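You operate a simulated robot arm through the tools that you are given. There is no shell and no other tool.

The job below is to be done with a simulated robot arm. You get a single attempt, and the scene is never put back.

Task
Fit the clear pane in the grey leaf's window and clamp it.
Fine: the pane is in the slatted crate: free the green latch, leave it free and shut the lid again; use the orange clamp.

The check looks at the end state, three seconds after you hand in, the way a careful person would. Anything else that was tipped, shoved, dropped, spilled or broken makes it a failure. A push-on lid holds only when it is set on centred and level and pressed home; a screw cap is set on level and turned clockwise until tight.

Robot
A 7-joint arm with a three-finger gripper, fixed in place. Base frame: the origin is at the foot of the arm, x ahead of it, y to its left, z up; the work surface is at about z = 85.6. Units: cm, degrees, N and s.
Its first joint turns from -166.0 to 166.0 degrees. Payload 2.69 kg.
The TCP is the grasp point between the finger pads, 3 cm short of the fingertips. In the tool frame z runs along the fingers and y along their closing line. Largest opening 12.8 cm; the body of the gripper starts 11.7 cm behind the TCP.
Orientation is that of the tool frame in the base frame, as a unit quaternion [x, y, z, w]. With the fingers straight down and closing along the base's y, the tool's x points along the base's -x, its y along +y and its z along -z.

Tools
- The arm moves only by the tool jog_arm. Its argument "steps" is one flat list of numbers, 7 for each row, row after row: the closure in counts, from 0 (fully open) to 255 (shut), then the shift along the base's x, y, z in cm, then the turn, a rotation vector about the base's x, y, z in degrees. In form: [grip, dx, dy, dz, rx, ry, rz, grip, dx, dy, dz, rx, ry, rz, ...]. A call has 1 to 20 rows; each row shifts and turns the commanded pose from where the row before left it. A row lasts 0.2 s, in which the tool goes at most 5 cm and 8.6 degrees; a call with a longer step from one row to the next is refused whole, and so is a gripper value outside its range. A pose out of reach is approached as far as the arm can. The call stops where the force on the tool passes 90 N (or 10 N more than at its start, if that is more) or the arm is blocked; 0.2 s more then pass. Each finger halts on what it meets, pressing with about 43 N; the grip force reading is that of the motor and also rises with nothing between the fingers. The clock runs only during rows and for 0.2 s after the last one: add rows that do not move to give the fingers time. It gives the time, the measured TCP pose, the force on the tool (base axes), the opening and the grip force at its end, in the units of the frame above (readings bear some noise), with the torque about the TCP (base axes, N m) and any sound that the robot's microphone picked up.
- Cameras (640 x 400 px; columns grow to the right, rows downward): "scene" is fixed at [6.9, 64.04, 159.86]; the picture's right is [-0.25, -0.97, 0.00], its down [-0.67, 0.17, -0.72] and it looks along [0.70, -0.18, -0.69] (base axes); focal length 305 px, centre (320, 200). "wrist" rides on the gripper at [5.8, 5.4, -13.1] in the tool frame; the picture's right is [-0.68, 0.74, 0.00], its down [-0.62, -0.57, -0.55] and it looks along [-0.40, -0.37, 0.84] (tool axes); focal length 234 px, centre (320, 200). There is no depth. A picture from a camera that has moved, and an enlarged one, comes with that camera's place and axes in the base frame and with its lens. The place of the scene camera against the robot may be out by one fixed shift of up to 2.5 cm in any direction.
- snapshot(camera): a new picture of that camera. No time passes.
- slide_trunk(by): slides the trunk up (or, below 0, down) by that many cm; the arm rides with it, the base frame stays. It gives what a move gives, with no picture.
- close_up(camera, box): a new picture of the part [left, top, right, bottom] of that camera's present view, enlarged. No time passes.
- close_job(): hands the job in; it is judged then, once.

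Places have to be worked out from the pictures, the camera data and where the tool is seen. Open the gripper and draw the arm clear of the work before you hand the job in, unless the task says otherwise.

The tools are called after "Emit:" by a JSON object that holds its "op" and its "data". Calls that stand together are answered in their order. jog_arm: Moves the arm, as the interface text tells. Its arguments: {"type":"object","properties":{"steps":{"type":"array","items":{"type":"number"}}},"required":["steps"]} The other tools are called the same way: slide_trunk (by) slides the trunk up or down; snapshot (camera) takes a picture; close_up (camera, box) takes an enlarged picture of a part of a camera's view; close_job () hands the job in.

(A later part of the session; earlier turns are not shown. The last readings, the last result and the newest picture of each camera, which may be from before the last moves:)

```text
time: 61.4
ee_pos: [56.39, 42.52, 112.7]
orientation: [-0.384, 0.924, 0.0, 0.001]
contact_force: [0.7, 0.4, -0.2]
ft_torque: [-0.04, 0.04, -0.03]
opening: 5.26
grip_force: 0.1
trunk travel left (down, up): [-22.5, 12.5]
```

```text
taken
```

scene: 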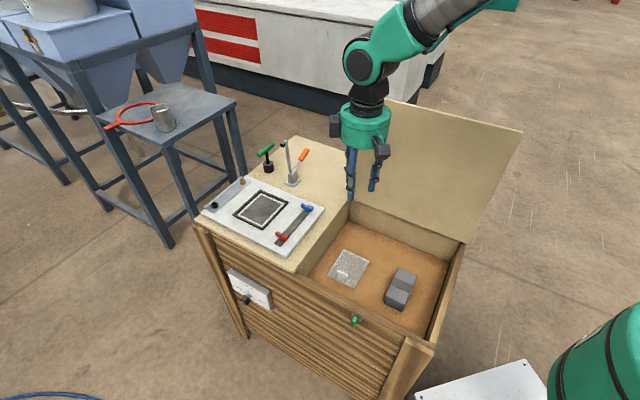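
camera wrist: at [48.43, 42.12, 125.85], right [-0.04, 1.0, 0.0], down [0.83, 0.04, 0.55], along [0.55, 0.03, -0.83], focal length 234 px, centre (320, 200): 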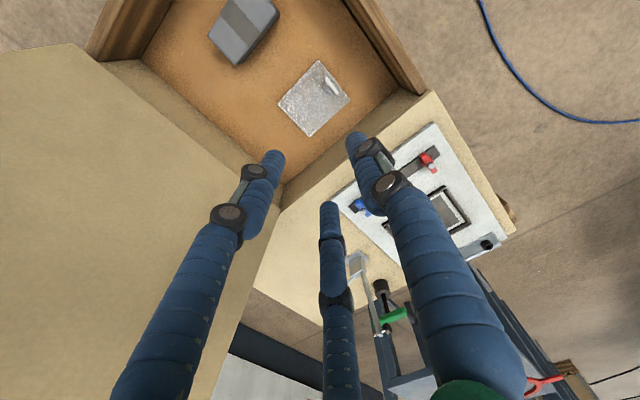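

Emit:
{"op": "close_up", "data": {"camera": "wrist", "box": [260, 40, 370, 150]}}

Emit:
{"op": "close_up", "data": {"camera": "wrist", "box": [80, 0, 440, 220]}}

Emit:
{"op": "close_up", "data": {"camera": "wrist", "box": [320, 110, 530, 260]}}

```text
3.64 times, centred on (315, 95) of wrist
camera zoom: at [48.43, 42.12, 125.85], right [-0.04, 1.0, 0.0], down [0.83, 0.04, 0.55], along [0.55, 0.03, -0.83], focal length 852 px, centre (338, 582)
```

zoom: 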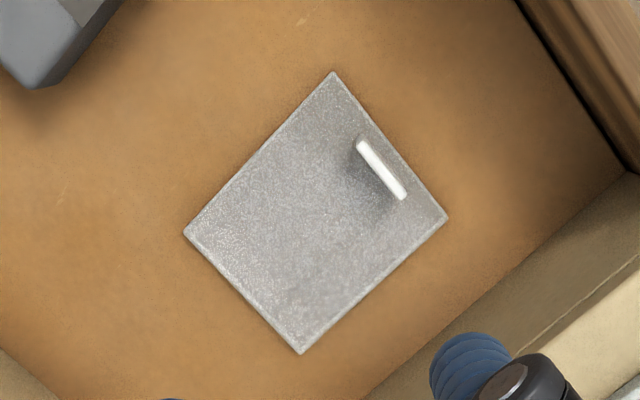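

```text
1.78 times, centred on (260, 110) of wrist
camera zoom: at [48.43, 42.12, 125.85], right [-0.04, 1.0, 0.0], down [0.83, 0.04, 0.55], along [0.55, 0.03, -0.83], focal length 416 px, centre (427, 360)
```

zoom: 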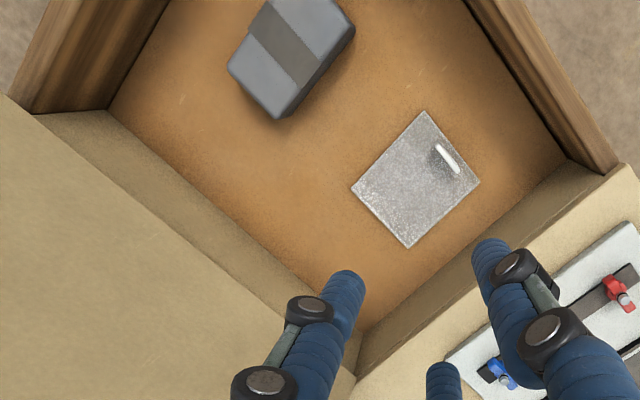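

```text
2.67 times, centred on (425, 185) of wrist
camera zoom: at [48.43, 42.12, 125.85], right [-0.04, 1.0, 0.0], down [0.83, 0.04, 0.55], along [0.55, 0.03, -0.83], focal length 624 px, centre (40, 240)
```

zoom: 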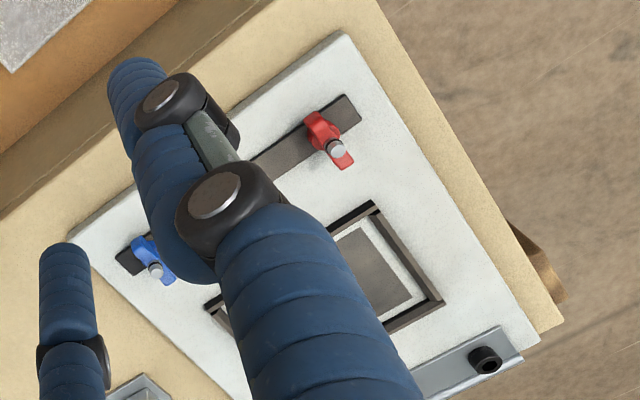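

Triangulated pane: centre ≈ (57.9, 41.2), top z ≈ 74, about 9.6 × 11.7 cm, with an upright tab ~3.6 cm long near its front edge at s≈70.2, w≈7. The window sits ~102 cm out, beyond tool-down reach, so I'll test whether a tool tilted 30° outward (in the tab's plane) reaches it, viewing the window closely on the way.

Emit:
{"op": "jog_arm", "data": {"steps": [150, 2.36, 3.34, -0.4, 2.65, -2.65, 0, 150, 2.36, 3.34, -0.4, 2.65, -2.65, 0, 150, 2.36, 3.34, -0.4, 2.65, -2.65, 0, 150, 2.36, 3.34, -0.4, 2.65, -2.65, 0, 150, 2.36, 3.34, -0.4, 2.65, -2.65, 0, 150, 2.36, 3.34, -0.4, 2.65, -2.65, 0, 150, 2.36, 3.34, -0.4, 2.65, -2.65, 0, 150, 2.36, 3.34, -0.4, 2.65, -2.65, 0, 150, 0, 0, 0, 0, 0, 0]}}

Emit:
{"op": "snapshot", "data": {"camera": "wrist"}}

Emit:
{"op": "snapshot", "data": {"camera": "scene"}}

```text
time: 63.4
ee_pos: [75.81, 69.32, 109.33]
orientation: [-0.371, 0.891, 0.1, 0.241]
contact_force: [1.2, -0.4, 0.2]
ft_torque: [-0.04, 0.01, 0.01]
opening: 5.27
grip_force: 0.1
trunk travel left (down, up): [-22.5, 12.5]
```

```text
taken
camera wrist: at [63.81, 64.89, 117.8], right [-0.11, 0.93, 0.34], down [0.58, -0.22, 0.78], along [0.81, 0.28, -0.52], focal length 234 px, centre (320, 200)
```

wrist: 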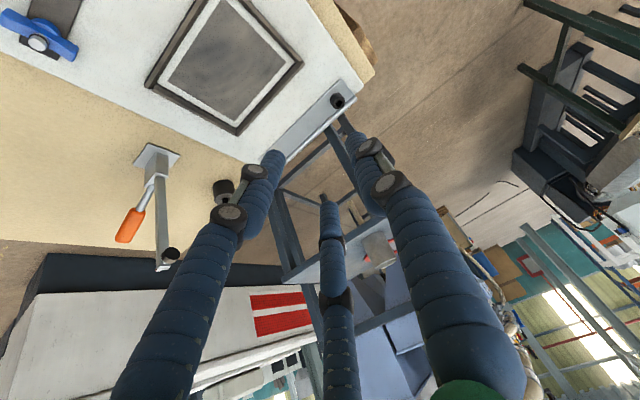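

```text
taken
```

scene: 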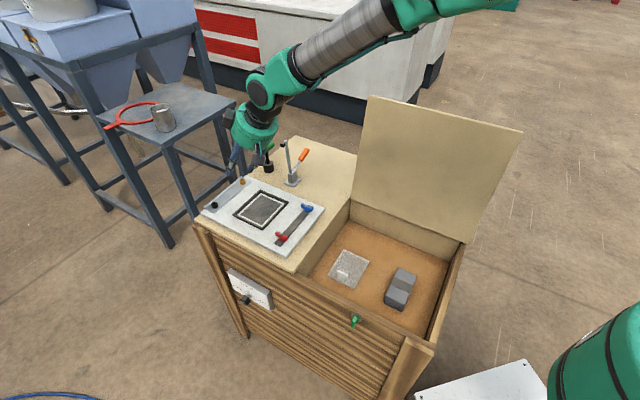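

Reachable at this height with the 30° tilt. I take close-ups of the window, frame and clamp from here.

Emit:
{"op": "close_up", "data": {"camera": "wrist", "box": [130, 0, 370, 150]}}

Emit:
{"op": "close_up", "data": {"camera": "wrist", "box": [90, 130, 270, 280]}}

Emit:
{"op": "close_up", "data": {"camera": "scene", "box": [195, 130, 325, 260]}}

```text
2.67 times, centred on (250, 75) of wrist
camera zoom: at [63.81, 64.89, 117.8], right [-0.11, 0.93, 0.34], down [0.58, -0.22, 0.78], along [0.81, 0.28, -0.52], focal length 624 px, centre (507, 533)
```

zoom: 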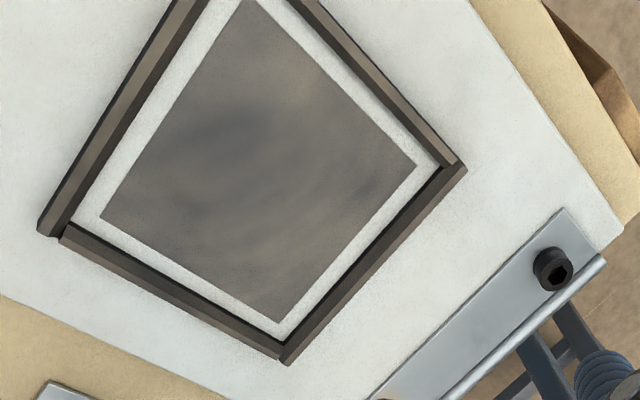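

```text
2.67 times, centred on (180, 205) of wrist
camera zoom: at [63.81, 64.89, 117.8], right [-0.11, 0.93, 0.34], down [0.58, -0.22, 0.78], along [0.81, 0.28, -0.52], focal length 624 px, centre (693, 187)
```

zoom: 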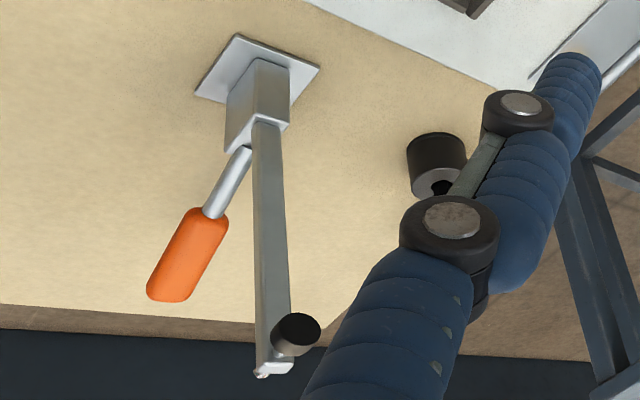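

```text
3.08 times, centred on (260, 195) of scene
camera zoom: at [6.9, 64.04, 159.86], right [-0.25, -0.97, 0.0], down [-0.67, 0.17, -0.72], along [0.7, -0.18, -0.69], focal length 939 px, centre (505, 215)
```

zoom: 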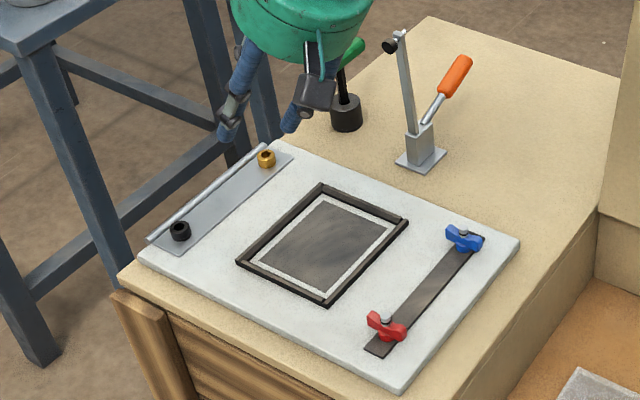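

Measured here: window's inner opening ≈ s 97.4–107.7, w 2.7–15.1 (centre s≈102.5, w≈8.9), clamp base at s≈102, w≈27 with its arm upright and pad facing the window. I test that the arm can go low enough at this spot before fetching the pane.

Emit:
{"op": "jog_arm", "data": {"steps": [150, 0, 0, -3, 0, 0, 0, 150, 0, 0, -3, 0, 0, 0, 150, 0, 0, -3, 0, 0, 0, 150, 0, 0, -3, 0, 0, 0, 150, 0, 0, -2.3, 0, 0, 0, 150, 0, 0, 0, 0, 0, 0]}}

Emit:
{"op": "snapshot", "data": {"camera": "wrist"}}

Emit:
{"op": "snapshot", "data": {"camera": "scene"}}

```text
time: 64.8
ee_pos: [75.71, 69.18, 94.99]
orientation: [-0.37, 0.892, 0.099, 0.241]
contact_force: [0.4, 0.0, -0.4]
ft_torque: [0.01, -0.01, 0.04]
opening: 5.28
grip_force: 0.0
trunk travel left (down, up): [-22.5, 12.5]
```

```text
taken
camera wrist: at [63.8, 64.76, 103.37], right [-0.11, 0.93, 0.34], down [0.58, -0.22, 0.78], along [0.81, 0.28, -0.52], focal length 234 px, centre (320, 200)
```

wrist: 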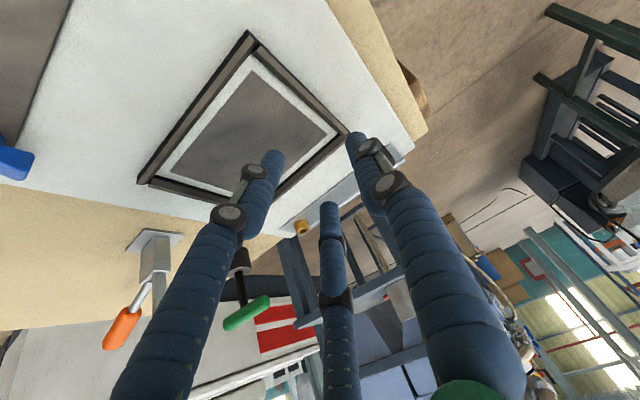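

```text
taken
```

scene: 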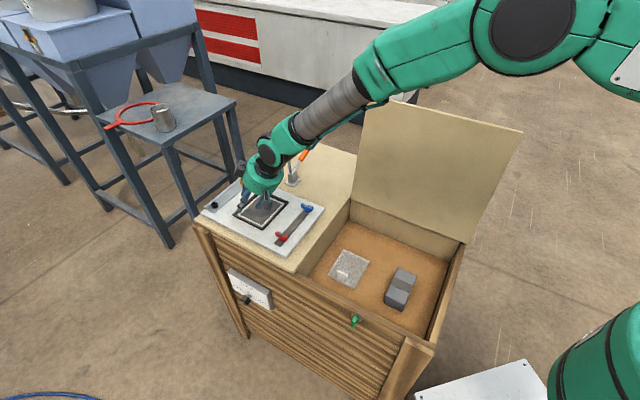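

Reach is fine. One more close-up for precise window coordinates from this lower viewpoint.

Emit:
{"op": "close_up", "data": {"camera": "wrist", "box": [125, 20, 365, 240]}}

Emit:
{"op": "close_up", "data": {"camera": "wrist", "box": [210, 20, 370, 150]}}

```text
1.82 times, centred on (245, 130) of wrist
camera zoom: at [63.8, 64.76, 103.37], right [-0.11, 0.93, 0.34], down [0.58, -0.22, 0.78], along [0.81, 0.28, -0.52], focal length 426 px, centre (456, 327)
```

zoom: 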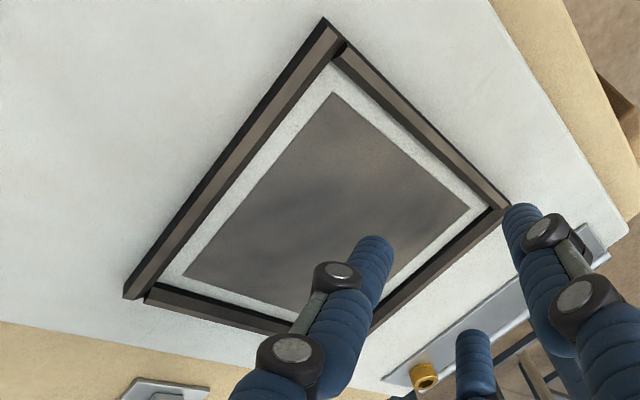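

```text
3.08 times, centred on (290, 85) of wrist
camera zoom: at [63.8, 64.76, 103.37], right [-0.11, 0.93, 0.34], down [0.58, -0.22, 0.78], along [0.81, 0.28, -0.52], focal length 720 px, centre (412, 554)
```

zoom: 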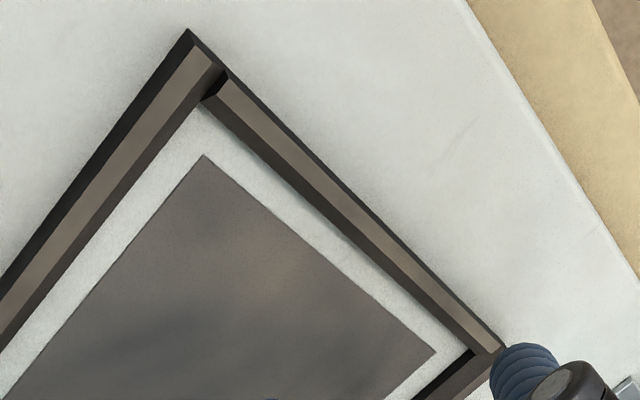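

Hole corners give the window centre s≈102.5, w≈8.95, and the frame bars are chamfered inward. Now I go back over the pane's tab keeping the same 30° tilt (tilt is in the tab's plane, so the pane will stay level).

Emit:
{"op": "jog_arm", "data": {"steps": [150, 0, 0, 4, 0, 0, 0, 150, 0, 0, 4, 0, 0, 0, 150, 0, 0, 3, 0, 0, 0, 150, -2.74, -3.16, 0, 0, 0, 0, 150, -2.74, -3.16, 0, 0, 0, 0, 150, -2.74, -3.16, 0, 0, 0, 0, 150, -2.74, -3.16, 0, 0, 0, 0, 150, -2.74, -3.16, 0, 0, 0, 0, 150, -2.74, -3.16, 0, 0, 0, 0, 150, -2.74, -3.16, 0, 0, 0, 0, 150, -2.74, -3.16, 0, 0, 0, 0, 150, 0, 0, -4, 0, 0, 0, 150, 0, 0, -4, 0, 0, 0, 150, 0, 0, -4, 0, 0, 0, 150, 0, 0, -4, 0, 0, 0, 150, 0, 0, 0, 0, 0, 0]}}

Emit:
{"op": "snapshot", "data": {"camera": "wrist"}}

Emit:
{"op": "close_up", "data": {"camera": "scene", "box": [300, 200, 440, 320]}}

```text
time: 68.2
ee_pos: [53.56, 44.13, 89.93]
orientation: [-0.371, 0.891, 0.1, 0.242]
contact_force: [-0.1, -0.1, 0.5]
ft_torque: [-0.03, 0.06, -0.02]
opening: 5.25
grip_force: 0.1
trunk travel left (down, up): [-22.5, 12.5]
```

```text
taken
camera wrist: at [41.58, 39.65, 98.41], right [-0.11, 0.93, 0.34], down [0.58, -0.22, 0.78], along [0.81, 0.28, -0.52], focal length 234 px, centre (320, 200)
```

wrist: 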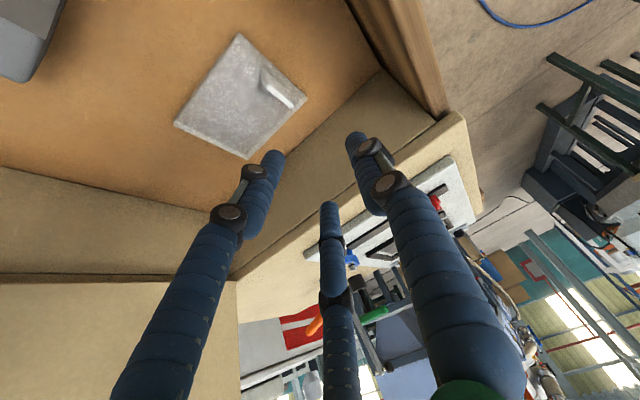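

```text
3.33 times, centred on (370, 260) of scene
camera zoom: at [6.9, 64.04, 159.86], right [-0.25, -0.97, 0.0], down [-0.67, 0.17, -0.72], along [0.7, -0.18, -0.69], focal length 1017 px, centre (153, 0)
```

zoom: 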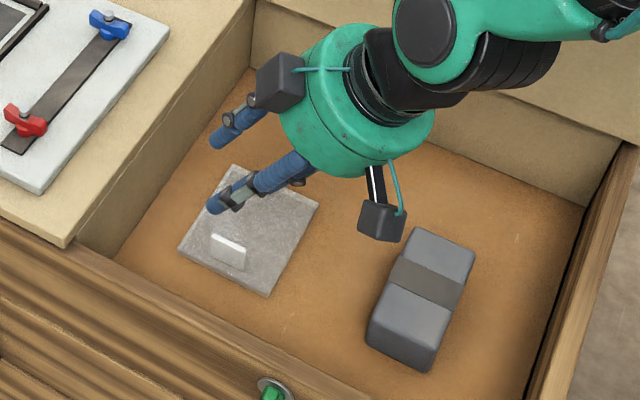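

Emit:
{"op": "close_up", "data": {"camera": "wrist", "box": [165, 25, 325, 175]}}

```text
2.67 times, centred on (245, 100) of wrist
camera zoom: at [41.58, 39.65, 98.41], right [-0.11, 0.93, 0.34], down [0.58, -0.22, 0.78], along [0.81, 0.28, -0.52], focal length 624 px, centre (520, 467)
```

zoom: 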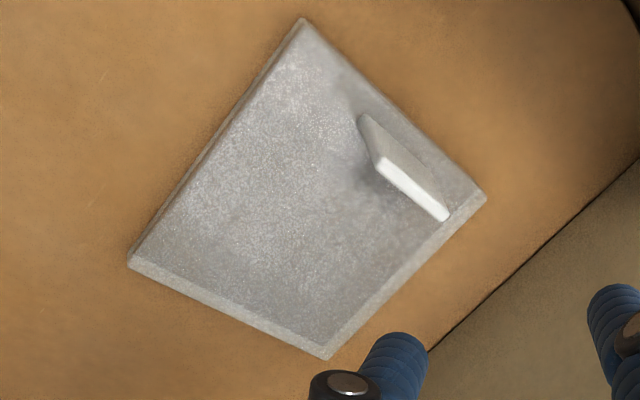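

Two views agree: tab top ≈ (54.4, 44.7, 77.1), s≈70.2, w≈6.9, ~3.5 cm wide and tall; pane top z≈73.6, centre s≈70.1, w≈11.7. I lower to just above the tab, narrow the fingers to ~3 cm and check.

Emit:
{"op": "jog_arm", "data": {"steps": [150, 0.15, 0, -3, 0, 0, 0, 150, 0.15, 0, -3, 0, 0, 0, 195, 0, 0, -2.9, 0, 0, 0, 195, 0, 0, 0, 0, 0, 0, 195, 0, 0, 0, 0, 0, 0]}}

Emit:
{"op": "snapshot", "data": {"camera": "wrist"}}

Emit:
{"op": "close_up", "data": {"camera": "scene", "box": [320, 230, 400, 300]}}

```text
time: 69.4
ee_pos: [53.71, 43.92, 81.39]
orientation: [-0.371, 0.891, 0.1, 0.24]
contact_force: [0.4, -0.9, -0.2]
ft_torque: [-0.01, 0.03, -0.01]
opening: 3.01
grip_force: 0.0
trunk travel left (down, up): [-22.5, 12.5]
```

```text
taken
camera wrist: at [41.69, 39.48, 89.85], right [-0.11, 0.93, 0.34], down [0.58, -0.22, 0.78], along [0.81, 0.28, -0.52], focal length 234 px, centre (320, 200)
```

wrist: 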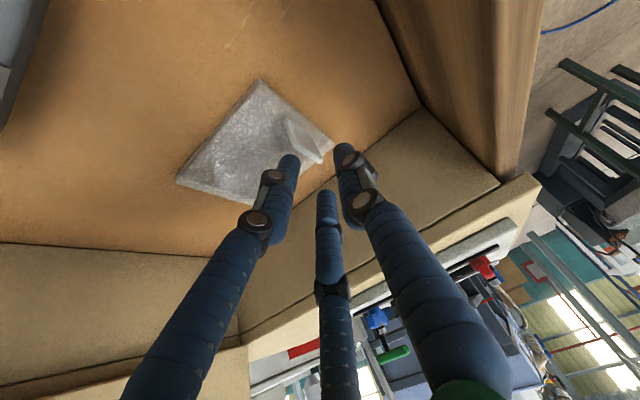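

```text
5.71 times, centred on (360, 265) of scene
camera zoom: at [6.9, 64.04, 159.86], right [-0.25, -0.97, 0.0], down [-0.67, 0.17, -0.72], along [0.7, -0.18, -0.69], focal length 1744 px, centre (91, -171)
```

zoom: 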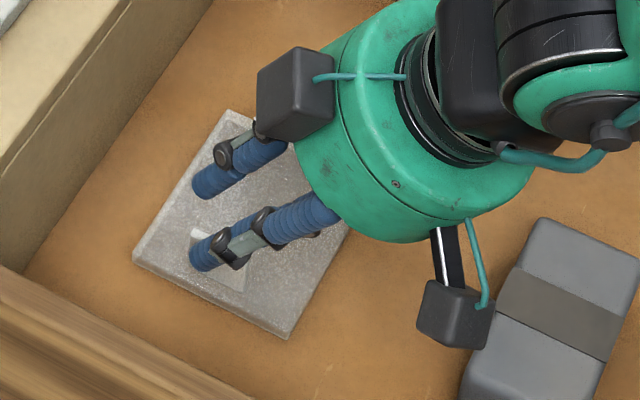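

The tab lies between the digits in both views. I lower the last ~3.7 cm slowly, watching for contact.

Emit:
{"op": "jog_arm", "data": {"steps": [195, 0.05, 0.05, -1.2, 0, 0, 0, 195, 0.05, 0.05, -1.2, 0, 0, 0, 195, 0, 0, -0.8, 0, 0, 0, 195, 0, 0, -0.4, 0, 0, 0, 195, 0, 0, 0, 0, 0, 0]}}

Emit:
{"op": "close_up", "data": {"camera": "wrist", "box": [220, 60, 420, 240]}}

Emit:
{"op": "close_up", "data": {"camera": "scene", "box": [320, 230, 400, 300]}}

```text
time: 70.6
ee_pos: [53.85, 44.11, 77.69]
orientation: [-0.37, 0.892, 0.1, 0.24]
contact_force: [-0.2, -0.3, -0.1]
ft_torque: [0.02, 0.0, 0.01]
opening: 3.0
grip_force: 0.0
trunk travel left (down, up): [-22.5, 12.5]
```

```text
2.22 times, centred on (320, 150) of wrist
camera zoom: at [41.83, 39.59, 86.16], right [-0.11, 0.93, 0.34], down [0.58, -0.22, 0.78], along [0.81, 0.28, -0.52], focal length 520 px, centre (320, 311)
```

zoom: 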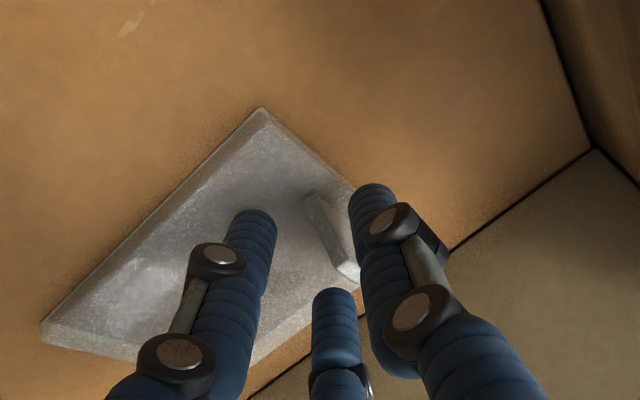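

```text
5.71 times, centred on (360, 265) of scene
camera zoom: at [6.9, 64.04, 159.86], right [-0.25, -0.97, 0.0], down [-0.67, 0.17, -0.72], along [0.7, -0.18, -0.69], focal length 1744 px, centre (91, -171)
```

zoom: 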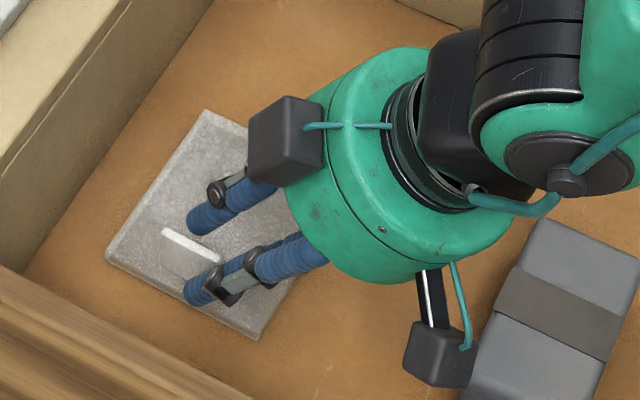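

The pane has been nudged about 1.2 cm along +s and 0.9 cm toward the front while lowering (still flat and square). I re-centre: lift 0.4 cm, shift to the tab's new place (s≈71.4 mid, w≈6.05), and look again before closing.

Emit:
{"op": "jog_arm", "data": {"steps": [195, 0, 0, 0.5, 0, 0, 0, 195, 0.12, 0.7, 0, 0, 0, 0, 195, 0.12, 0.7, 0, 0, 0, 0, 195, 0, 0, 0, 0, 0, 0]}}

Emit:
{"op": "close_up", "data": {"camera": "wrist", "box": [220, 60, 420, 240]}}

Emit:
{"op": "close_up", "data": {"camera": "scene", "box": [320, 230, 400, 300]}}

```text
time: 71.6
ee_pos: [54.1, 45.5, 78.13]
orientation: [-0.37, 0.892, 0.1, 0.241]
contact_force: [-0.4, 0.4, 0.7]
ft_torque: [0.0, -0.02, 0.0]
opening: 3.03
grip_force: 0.3
trunk travel left (down, up): [-22.5, 12.5]
```

```text
2.22 times, centred on (320, 150) of wrist
camera zoom: at [42.13, 40.95, 86.61], right [-0.11, 0.93, 0.34], down [0.58, -0.22, 0.78], along [0.81, 0.28, -0.52], focal length 520 px, centre (320, 311)
```

zoom: 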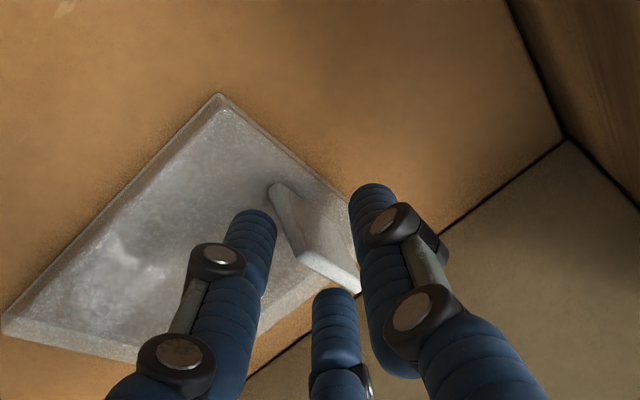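

```text
5.71 times, centred on (360, 265) of scene
camera zoom: at [6.9, 64.04, 159.86], right [-0.25, -0.97, 0.0], down [-0.67, 0.17, -0.72], along [0.7, -0.18, -0.69], focal length 1744 px, centre (91, -171)
```

zoom: 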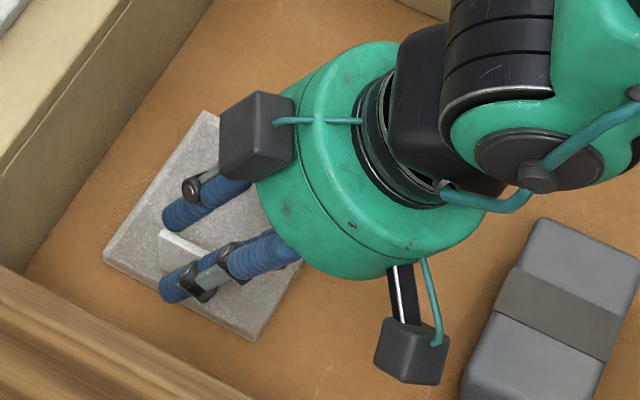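

The tab is centred between the digits and the pane didn't move. Closing on the tab.

Emit:
{"op": "jog_arm", "data": {"steps": [195, 0, 0, -0.4, 0, 0, 0, 215, 0, 0, 0, 0, 0, 0, 235, 0, 0, 0, 0, 0, 0, 255, 0, 0, 0, 0, 0, 0, 255, 0, 0, 0, 0, 0, 0]}}

Emit:
{"op": "close_up", "data": {"camera": "wrist", "box": [220, 60, 420, 240]}}

Emit:
{"op": "close_up", "data": {"camera": "scene", "box": [320, 230, 400, 300]}}

```text
time: 72.8
ee_pos: [54.09, 45.45, 77.79]
orientation: [-0.371, 0.891, 0.1, 0.24]
contact_force: [-0.6, 1.3, 0.8]
ft_torque: [0.07, 0.02, 0.02]
opening: 1.2
grip_force: 38.9
trunk travel left (down, up): [-22.5, 12.5]
```

```text
2.22 times, centred on (320, 150) of wrist
camera zoom: at [42.1, 40.99, 86.17], right [-0.11, 0.93, 0.34], down [0.58, -0.22, 0.78], along [0.81, 0.28, -0.52], focal length 520 px, centre (320, 311)
```

zoom: 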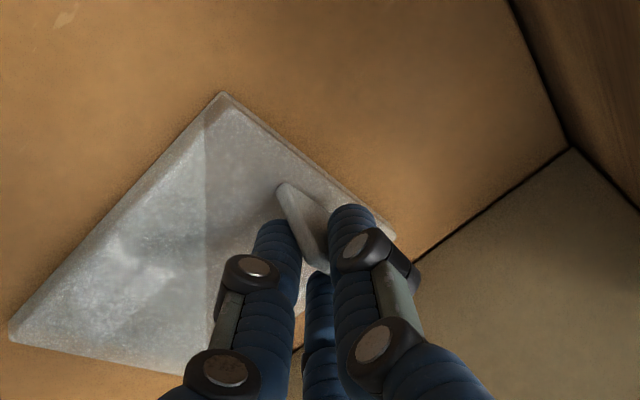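

```text
5.71 times, centred on (360, 265) of scene
camera zoom: at [6.9, 64.04, 159.86], right [-0.25, -0.97, 0.0], down [-0.67, 0.17, -0.72], along [0.7, -0.18, -0.69], focal length 1744 px, centre (91, -171)
```

zoom: 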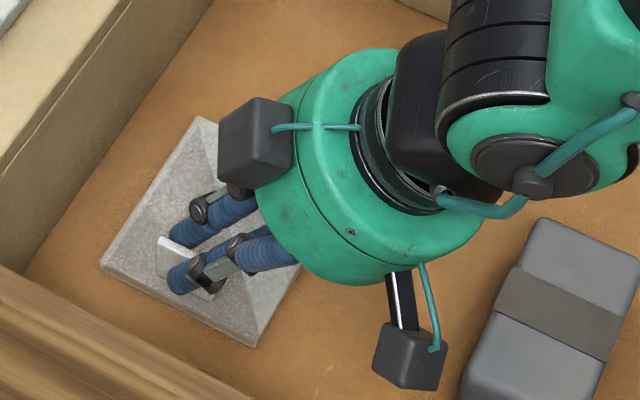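

Gripped (opening 1.2, ~39–44 N). I lift 3 cm and check that the pane comes up level.

Emit:
{"op": "jog_arm", "data": {"steps": [255, 0, 0, 0, 0, 0, 0, 255, 0, 0, 1, 0, 0, 0, 255, 0, 0, 1, 0, 0, 0, 255, 0, 0, 1, 0, 0, 0, 255, 0, 0, 0, 0, 0, 0]}}

Emit:
{"op": "snapshot", "data": {"camera": "wrist"}}

Emit:
{"op": "close_up", "data": {"camera": "scene", "box": [300, 210, 420, 310]}}

```text
time: 74.0
ee_pos: [54.04, 45.34, 80.74]
orientation: [-0.37, 0.892, 0.099, 0.241]
contact_force: [-0.4, -0.1, -0.8]
ft_torque: [0.07, 0.06, 0.01]
opening: 1.13
grip_force: 38.8
trunk travel left (down, up): [-22.5, 12.5]
```

```text
taken
camera wrist: at [42.09, 40.87, 89.22], right [-0.11, 0.93, 0.34], down [0.58, -0.22, 0.78], along [0.81, 0.28, -0.52], focal length 234 px, centre (320, 200)
```

wrist: 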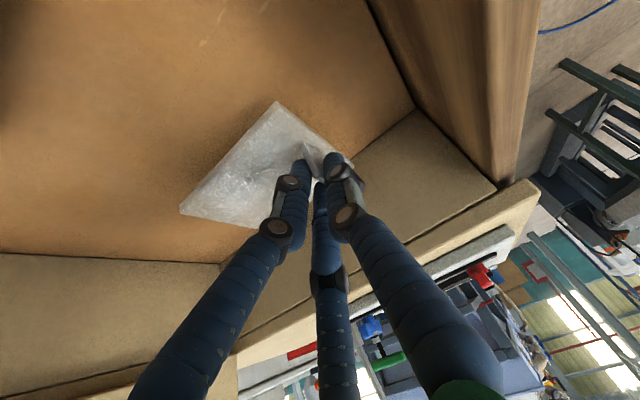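

```text
4.00 times, centred on (360, 260) of scene
camera zoom: at [6.9, 64.04, 159.86], right [-0.25, -0.97, 0.0], down [-0.67, 0.17, -0.72], along [0.7, -0.18, -0.69], focal length 1221 px, centre (160, -40)
```

zoom: 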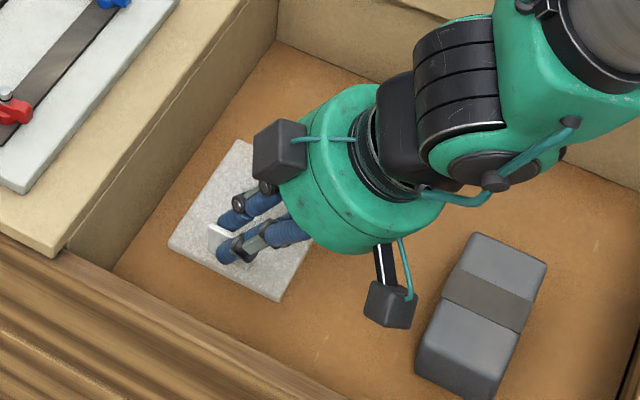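

The pane moves with the gripper (its corners stay fixed in the wrist view), level. I lift it clear to z≈100 and carry it over the leaf to above the window.

Emit:
{"op": "jog_arm", "data": {"steps": [255, 0, 0, 2, 0, 0, 0, 255, 0, 0, 3, 0, 0, 0, 255, 0, 0, 3.5, 0, 0, 0, 255, 0, 0, 3.5, 0, 0, 0, 255, 0, 0, 3.5, 0, 0, 0, 255, 0, 0, 3.5, 0, 0, 0, 255, 0, 0, 0.5, 0, 0, 0, 255, 0, 0, 0, 0, 0, 0]}}

Emit:
{"op": "snapshot", "data": {"camera": "wrist"}}

Emit:
{"op": "snapshot", "data": {"camera": "scene"}}

```text
time: 75.8
ee_pos: [54.08, 45.49, 100.11]
orientation: [-0.37, 0.892, 0.099, 0.24]
contact_force: [-0.5, -0.7, -0.8]
ft_torque: [0.02, 0.04, 0.02]
opening: 1.15
grip_force: 38.5
trunk travel left (down, up): [-22.5, 12.5]
```

```text
taken
camera wrist: at [42.18, 41.02, 108.49], right [-0.11, 0.93, 0.34], down [0.58, -0.22, 0.78], along [0.81, 0.28, -0.52], focal length 234 px, centre (320, 200)
```

wrist: 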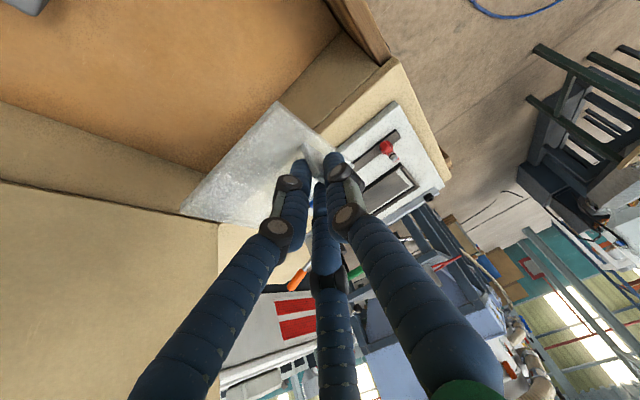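

```text
taken
```

scene: 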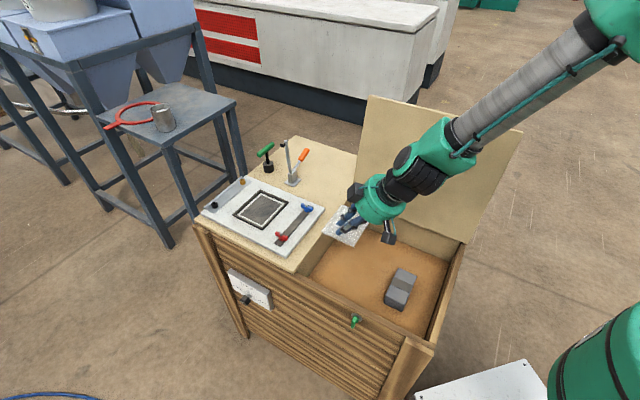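

Pane securely held and level. Carrying it over to the window now.

Emit:
{"op": "jog_arm", "data": {"steps": [255, 1.5, 1.6, 0, 0, 0, 0, 255, 2.43, 2.67, 0, 0, 0, 0, 255, 2.43, 2.67, 0, 0, 0, 0, 255, 2.43, 2.67, 0, 0, 0, 0, 255, 2.43, 2.67, 0, 0, 0, 0, 255, 2.43, 2.67, 0, 0, 0, 0, 255, 2.43, 2.67, 0, 0, 0, 0, 255, 2.43, 2.67, 0, 0, 0, 0, 255, 2.43, 2.67, 0, 0, 0, 0, 255, 0, 0, 0, 0, 0, 0]}}

Emit:
{"op": "snapshot", "data": {"camera": "wrist"}}

Emit:
{"op": "close_up", "data": {"camera": "scene", "box": [190, 130, 350, 270]}}

```text
time: 78.0
ee_pos: [75.09, 68.56, 100.56]
orientation: [-0.37, 0.892, 0.098, 0.24]
contact_force: [0.6, 1.0, -2.1]
ft_torque: [0.03, 0.02, -0.01]
opening: 1.16
grip_force: 38.2
trunk travel left (down, up): [-22.5, 12.5]
```

```text
taken
camera wrist: at [63.21, 64.07, 108.85], right [-0.11, 0.93, 0.34], down [0.58, -0.22, 0.78], along [0.81, 0.28, -0.52], focal length 234 px, centre (320, 200)
```

wrist: 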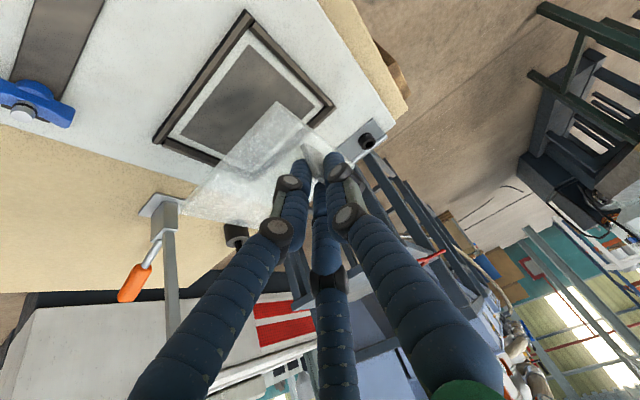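

```text
2.86 times, centred on (270, 200) of scene
camera zoom: at [6.9, 64.04, 159.86], right [-0.25, -0.97, 0.0], down [-0.67, 0.17, -0.72], along [0.7, -0.18, -0.69], focal length 872 px, centre (463, 200)
```

zoom: 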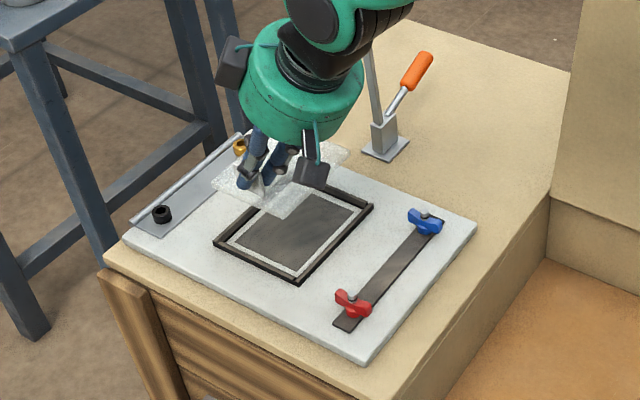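

The pane hovers ~8 cm above the window, apparently aligned. I lower it to a couple of cm above the frame and check the alignment again.

Emit:
{"op": "jog_arm", "data": {"steps": [255, -0.05, -0.05, -1.7, 0, 0, 0, 255, 0, 0, -1.7, 0, 0, 0, 255, 0, 0, -1.6, 0, 0, 0, 255, 0, 0, 0, 0, 0, 0]}}

Emit:
{"op": "close_up", "data": {"camera": "wrist", "box": [140, 20, 380, 250]}}

Emit:
{"op": "close_up", "data": {"camera": "scene", "box": [210, 160, 310, 250]}}

```text
time: 79.0
ee_pos: [75.1, 68.27, 95.34]
orientation: [-0.371, 0.892, 0.1, 0.24]
contact_force: [-0.3, -0.4, -1.5]
ft_torque: [0.03, 0.03, 0.02]
opening: 1.2
grip_force: 38.5
trunk travel left (down, up): [-22.5, 12.5]
```

```text
1.74 times, centred on (260, 135) of wrist
camera zoom: at [63.13, 63.77, 103.66], right [-0.11, 0.93, 0.34], down [0.58, -0.22, 0.78], along [0.81, 0.28, -0.52], focal length 407 px, centre (424, 313)
```

zoom: 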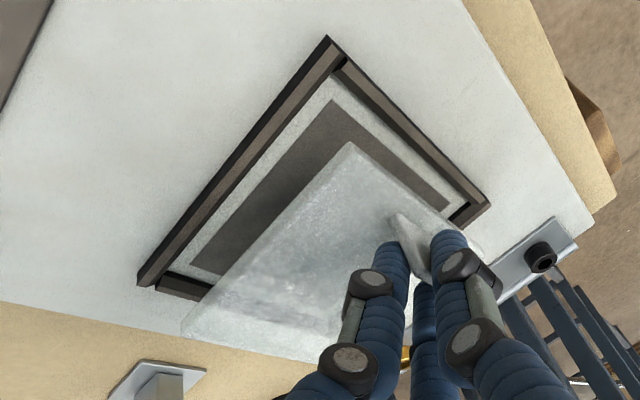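

```text
4.44 times, centred on (260, 205) of scene
camera zoom: at [6.9, 64.04, 159.86], right [-0.25, -0.97, 0.0], down [-0.67, 0.17, -0.72], along [0.7, -0.18, -0.69], focal length 1356 px, centre (587, 178)
```

zoom: 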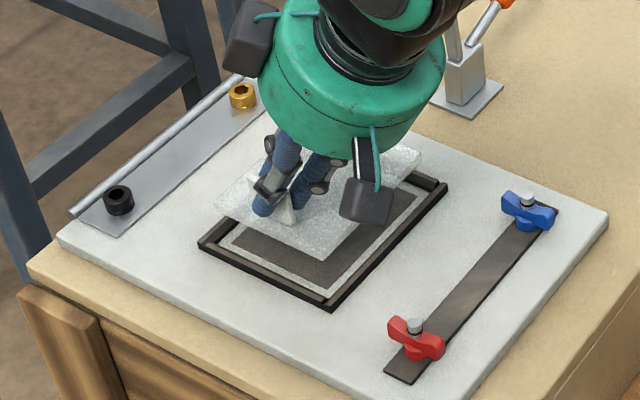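

Computed corners: pane spans s≈97.7–107.5, w≈3.3–15.0; frame inside is s 97.4–107.7, w 2.7–15.1 — centred to within ~0.2 cm. Lowering slowly into the frame.

Emit:
{"op": "jog_arm", "data": {"steps": [255, -0.05, 0.05, -0.8, 0, 0, 0, 255, 0, 0, -0.6, 0, 0, 0, 255, 0, 0, -0.4, 0, 0, 0, 255, 0, 0, 0, 0, 0, 0]}}

Emit:
{"op": "close_up", "data": {"camera": "wrist", "box": [140, 20, 380, 250]}}

Emit:
{"op": "close_up", "data": {"camera": "scene", "box": [210, 160, 310, 250]}}

```text
time: 80.0
ee_pos: [75.05, 68.32, 93.34]
orientation: [-0.37, 0.892, 0.099, 0.242]
contact_force: [0.2, 0.9, -1.7]
ft_torque: [0.04, 0.05, -0.01]
opening: 1.2
grip_force: 38.1
trunk travel left (down, up): [-22.5, 12.5]
```

```text
1.74 times, centred on (260, 135) of wrist
camera zoom: at [63.0, 63.85, 101.82], right [-0.11, 0.93, 0.34], down [0.58, -0.22, 0.78], along [0.81, 0.28, -0.52], focal length 407 px, centre (424, 313)
```

zoom: 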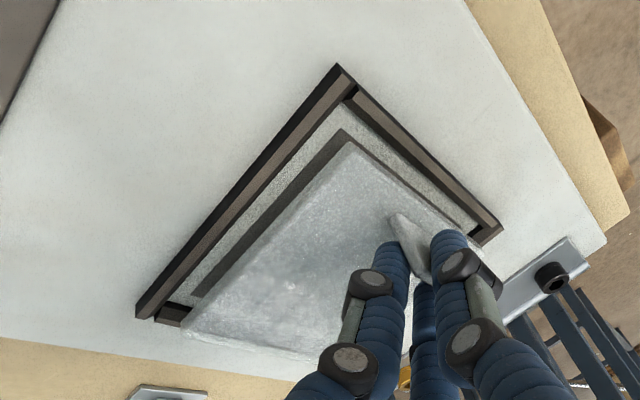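

```text
4.44 times, centred on (260, 205) of scene
camera zoom: at [6.9, 64.04, 159.86], right [-0.25, -0.97, 0.0], down [-0.67, 0.17, -0.72], along [0.7, -0.18, -0.69], focal length 1356 px, centre (587, 178)
```

zoom: 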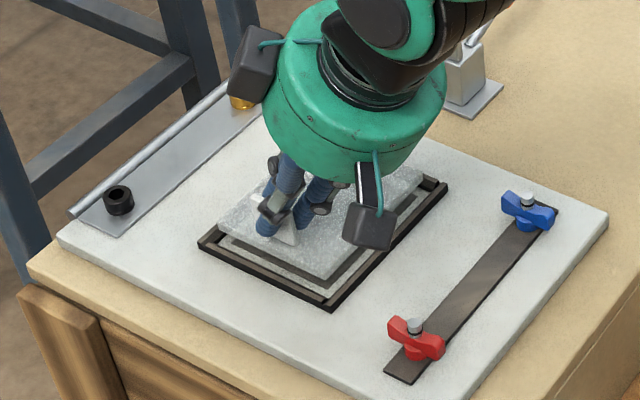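

Emit:
{"op": "jog_arm", "data": {"steps": [255, 0, 0, -0.4, 0, 0, 0, 255, 0, 0, -0.4, 0, 0, 0, 255, 0, 0, 0, 0, 0, 0]}}

Emit:
{"op": "close_up", "data": {"camera": "wrist", "box": [140, 20, 380, 250]}}

Emit:
{"op": "close_up", "data": {"camera": "scene", "box": [210, 160, 310, 250]}}

```text
time: 80.8
ee_pos: [75.0, 68.35, 92.72]
orientation: [-0.37, 0.892, 0.099, 0.24]
contact_force: [-1.1, -0.4, 0.3]
ft_torque: [0.07, 0.04, 0.01]
opening: 1.18
grip_force: 38.6
trunk travel left (down, up): [-22.5, 12.5]
```

```text
1.74 times, centred on (260, 135) of wrist
camera zoom: at [63.05, 63.93, 101.1], right [-0.11, 0.93, 0.34], down [0.58, -0.22, 0.78], along [0.81, 0.28, -0.52], focal length 407 px, centre (424, 313)
```

zoom: 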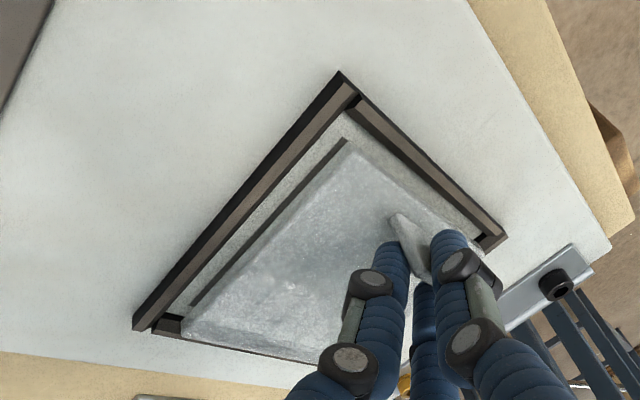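

```text
4.44 times, centred on (260, 205) of scene
camera zoom: at [6.9, 64.04, 159.86], right [-0.25, -0.97, 0.0], down [-0.67, 0.17, -0.72], along [0.7, -0.18, -0.69], focal length 1356 px, centre (587, 178)
```

zoom: 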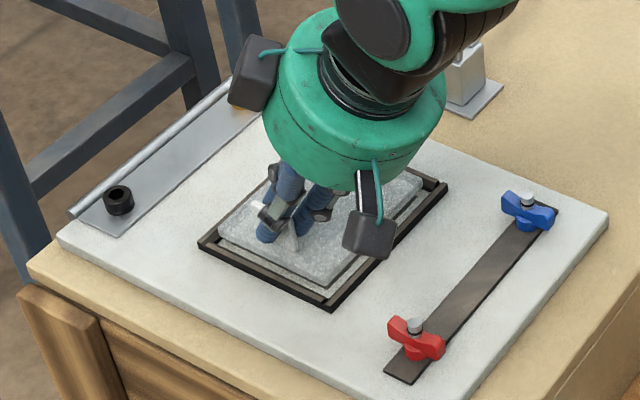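

Still ~1 cm above seat by parallax, and well inside the frame. Continuing down in 0.3 cm steps.

Emit:
{"op": "jog_arm", "data": {"steps": [255, 0, 0, -0.3, 0, 0, 0, 255, 0, 0, -0.3, 0, 0, 0, 255, 0, 0, 0, 0, 0, 0]}}

Emit:
{"op": "close_up", "data": {"camera": "wrist", "box": [140, 20, 380, 250]}}

Emit:
{"op": "close_up", "data": {"camera": "scene", "box": [210, 160, 310, 250]}}

```text
time: 81.6
ee_pos: [75.05, 68.32, 92.13]
orientation: [-0.37, 0.892, 0.099, 0.241]
contact_force: [1.7, 2.3, 11.2]
ft_torque: [0.2, 0.08, -0.03]
opening: 1.21
grip_force: 38.8
trunk travel left (down, up): [-22.5, 12.5]
```

```text
1.74 times, centred on (260, 135) of wrist
camera zoom: at [63.02, 63.84, 100.57], right [-0.11, 0.93, 0.34], down [0.58, -0.22, 0.79], along [0.81, 0.28, -0.52], focal length 407 px, centre (424, 313)
```

zoom: 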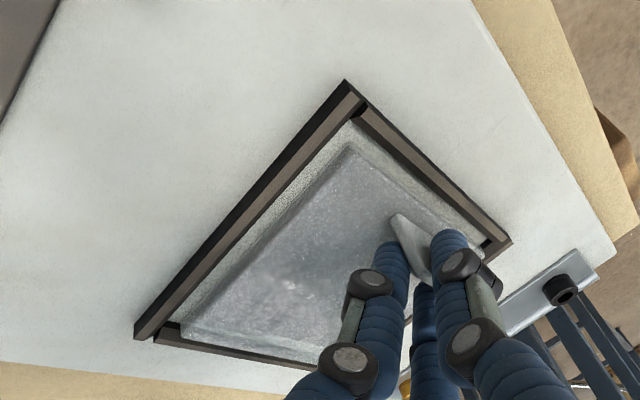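

```text
4.44 times, centred on (260, 205) of scene
camera zoom: at [6.9, 64.04, 159.86], right [-0.25, -0.97, 0.0], down [-0.67, 0.17, -0.72], along [0.7, -0.18, -0.69], focal length 1356 px, centre (587, 178)
```

zoom: 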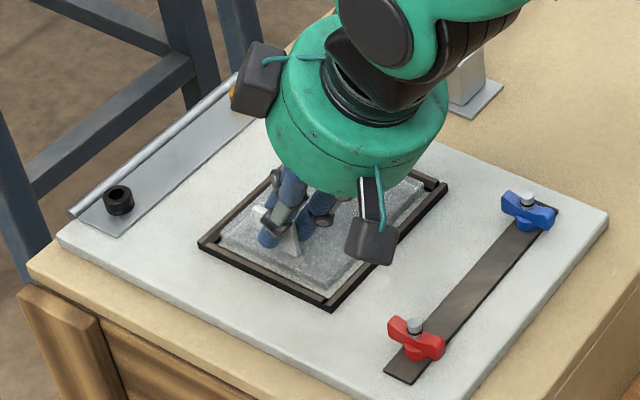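

Contact at ~11 N. From the corners I estimate the pane is ~0.25 cm too far toward the back bar and 0.1 cm too far out, so I nudge it that much and see whether it settles lower.

Emit:
{"op": "jog_arm", "data": {"steps": [255, -0.1, 0.04, 0, 0, 0, 0, 255, -0.1, 0.04, 0, 0, 0, 0, 255, 0, 0, 0, 0, 0, 0]}}

Emit:
{"op": "close_up", "data": {"camera": "wrist", "box": [140, 20, 380, 250]}}

```text
time: 82.4
ee_pos: [74.73, 68.36, 92.07]
orientation: [-0.37, 0.892, 0.1, 0.241]
contact_force: [4.3, -2.2, 13.5]
ft_torque: [0.37, -0.33, -0.17]
opening: 1.18
grip_force: 38.4
trunk travel left (down, up): [-22.5, 12.5]
```

```text
1.74 times, centred on (260, 135) of wrist
camera zoom: at [62.72, 63.91, 100.59], right [-0.11, 0.93, 0.34], down [0.58, -0.22, 0.78], along [0.81, 0.28, -0.52], focal length 407 px, centre (424, 313)
```

zoom: 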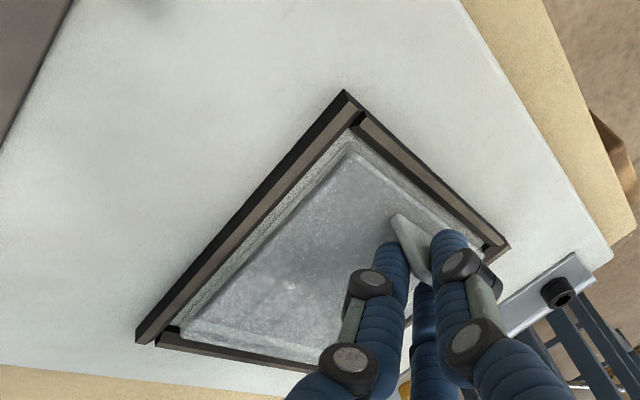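

Gaps look more even now. I zoom into the edges to see whether the pane lies flat on the ledge inside all four bars.

Emit:
{"op": "close_up", "data": {"camera": "wrist", "box": [210, 140, 320, 230]}}

Emit:
{"op": "close_up", "data": {"camera": "wrist", "box": [260, 65, 350, 175]}}

Emit:
{"op": "close_up", "data": {"camera": "scene", "box": [230, 180, 296, 236]}}

```text
4.44 times, centred on (265, 185) of wrist
camera zoom: at [62.72, 63.91, 100.59], right [-0.11, 0.93, 0.34], down [0.58, -0.22, 0.78], along [0.81, 0.28, -0.52], focal length 1041 px, centre (564, 267)
```

zoom: 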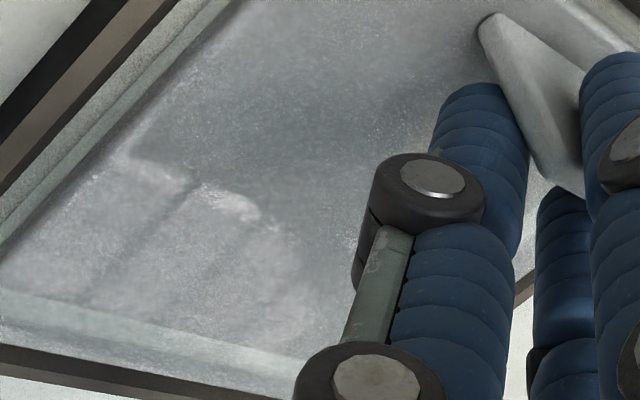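

```text
3.64 times, centred on (305, 120) of wrist
camera zoom: at [62.72, 63.91, 100.59], right [-0.11, 0.93, 0.34], down [0.58, -0.22, 0.78], along [0.81, 0.28, -0.52], focal length 852 px, centre (374, 491)
```

zoom: 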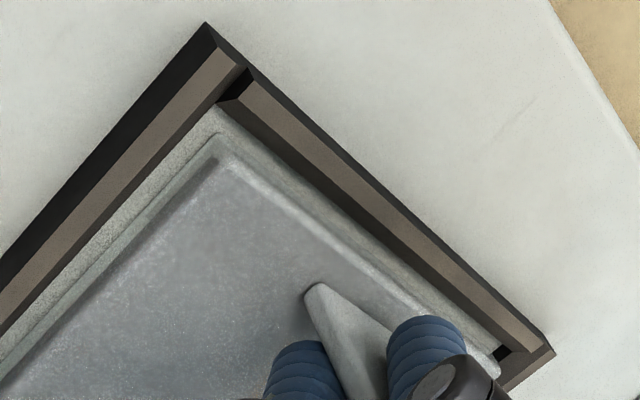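

```text
7.14 times, centred on (263, 208) of scene
camera zoom: at [6.9, 64.04, 159.86], right [-0.25, -0.97, 0.0], down [-0.67, 0.17, -0.72], along [0.7, -0.18, -0.69], focal length 2180 px, centre (727, 143)
```

zoom: 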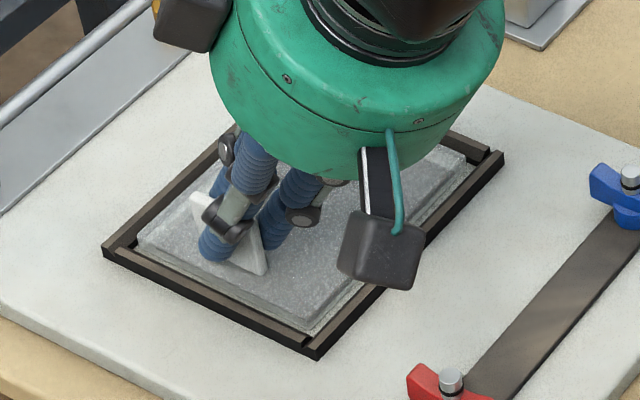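

The pane looks seated inside all four bars. I release the tab gently.

Emit:
{"op": "jog_arm", "data": {"steps": [240, 0, 0, 0, 0, 0, 0, 225, 0, 0, 0, 0, 0, 0, 210, 0, 0, 0, 0, 0, 0, 195, 0, 0, 0, 0, 0, 0, 190, 0, 0, 0, 0, 0, 0]}}

Emit:
{"op": "close_up", "data": {"camera": "wrist", "box": [140, 20, 380, 250]}}

Emit:
{"op": "close_up", "data": {"camera": "scene", "box": [230, 180, 296, 236]}}

```text
time: 83.6
ee_pos: [74.78, 68.5, 92.08]
orientation: [-0.37, 0.892, 0.099, 0.24]
contact_force: [-0.1, -0.4, 0.3]
ft_torque: [0.01, 0.01, -0.02]
opening: 3.29
grip_force: 0.0
trunk travel left (down, up): [-22.5, 12.5]
```

```text
1.74 times, centred on (260, 135) of wrist
camera zoom: at [62.72, 63.95, 100.49], right [-0.11, 0.93, 0.34], down [0.58, -0.22, 0.78], along [0.81, 0.28, -0.52], focal length 407 px, centre (424, 313)
```

zoom: 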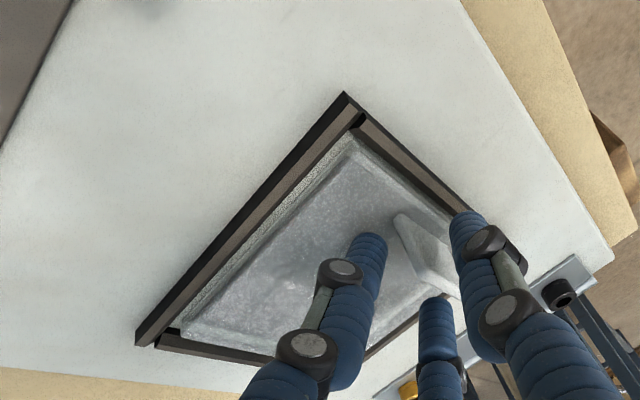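

```text
7.14 times, centred on (263, 208) of scene
camera zoom: at [6.9, 64.04, 159.86], right [-0.25, -0.97, 0.0], down [-0.67, 0.17, -0.72], along [0.7, -0.18, -0.69], focal length 2180 px, centre (727, 143)
```

zoom: 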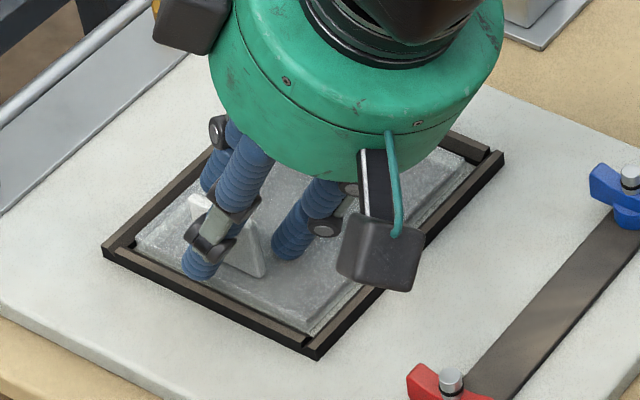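

Released with zero force; the pane stays put in the frame. Rising straight up and clear.

Emit:
{"op": "jog_arm", "data": {"steps": [190, 0, 0, 0.8, 0, 0, 0, 190, 0, 0, 1.2, 0, 0, 0, 190, 0, 0, 2.5, 0, 0, 0, 180, 0, 0, 4, 0, 0, 0, 180, 0, 0, 4, 0, 0, 0, 180, 0, 0, 4, 0, 0, 0, 180, 0, 0, 0, 0, 0, 0]}}

Emit:
{"op": "snapshot", "data": {"camera": "wrist"}}

Emit:
{"op": "close_up", "data": {"camera": "scene", "box": [200, 130, 330, 250]}}

```text
time: 85.2
ee_pos: [74.61, 68.3, 108.62]
orientation: [-0.37, 0.892, 0.099, 0.241]
contact_force: [-0.7, -0.9, 0.8]
ft_torque: [-0.03, -0.07, 0.01]
opening: 3.77
grip_force: 0.1
trunk travel left (down, up): [-22.5, 12.5]
```

```text
taken
camera wrist: at [62.71, 63.81, 117.0], right [-0.11, 0.93, 0.34], down [0.58, -0.22, 0.78], along [0.81, 0.28, -0.52], focal length 234 px, centre (320, 200)
```

wrist: 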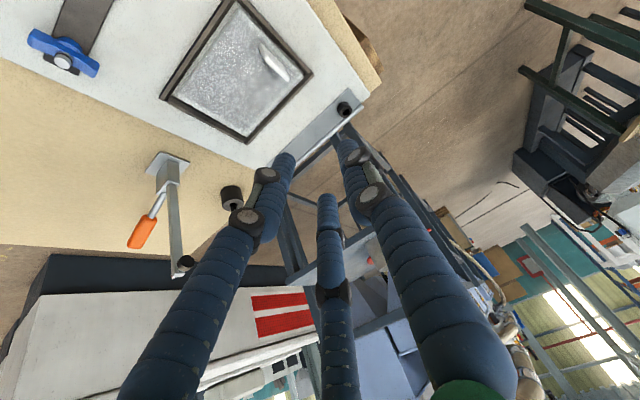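

```text
3.33 times, centred on (265, 190) of scene
camera zoom: at [6.9, 64.04, 159.86], right [-0.25, -0.97, 0.0], down [-0.67, 0.17, -0.72], along [0.7, -0.18, -0.69], focal length 1017 px, centre (503, 233)
```

zoom: 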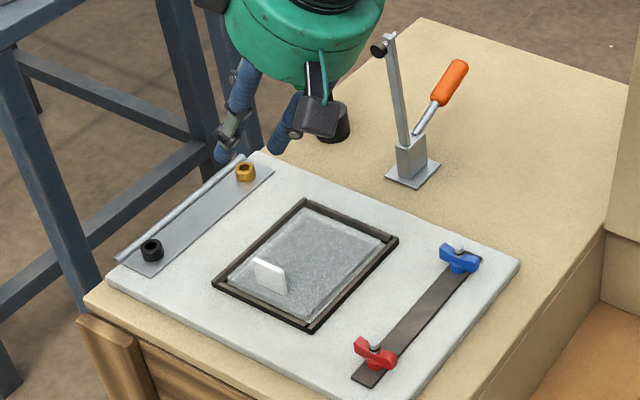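

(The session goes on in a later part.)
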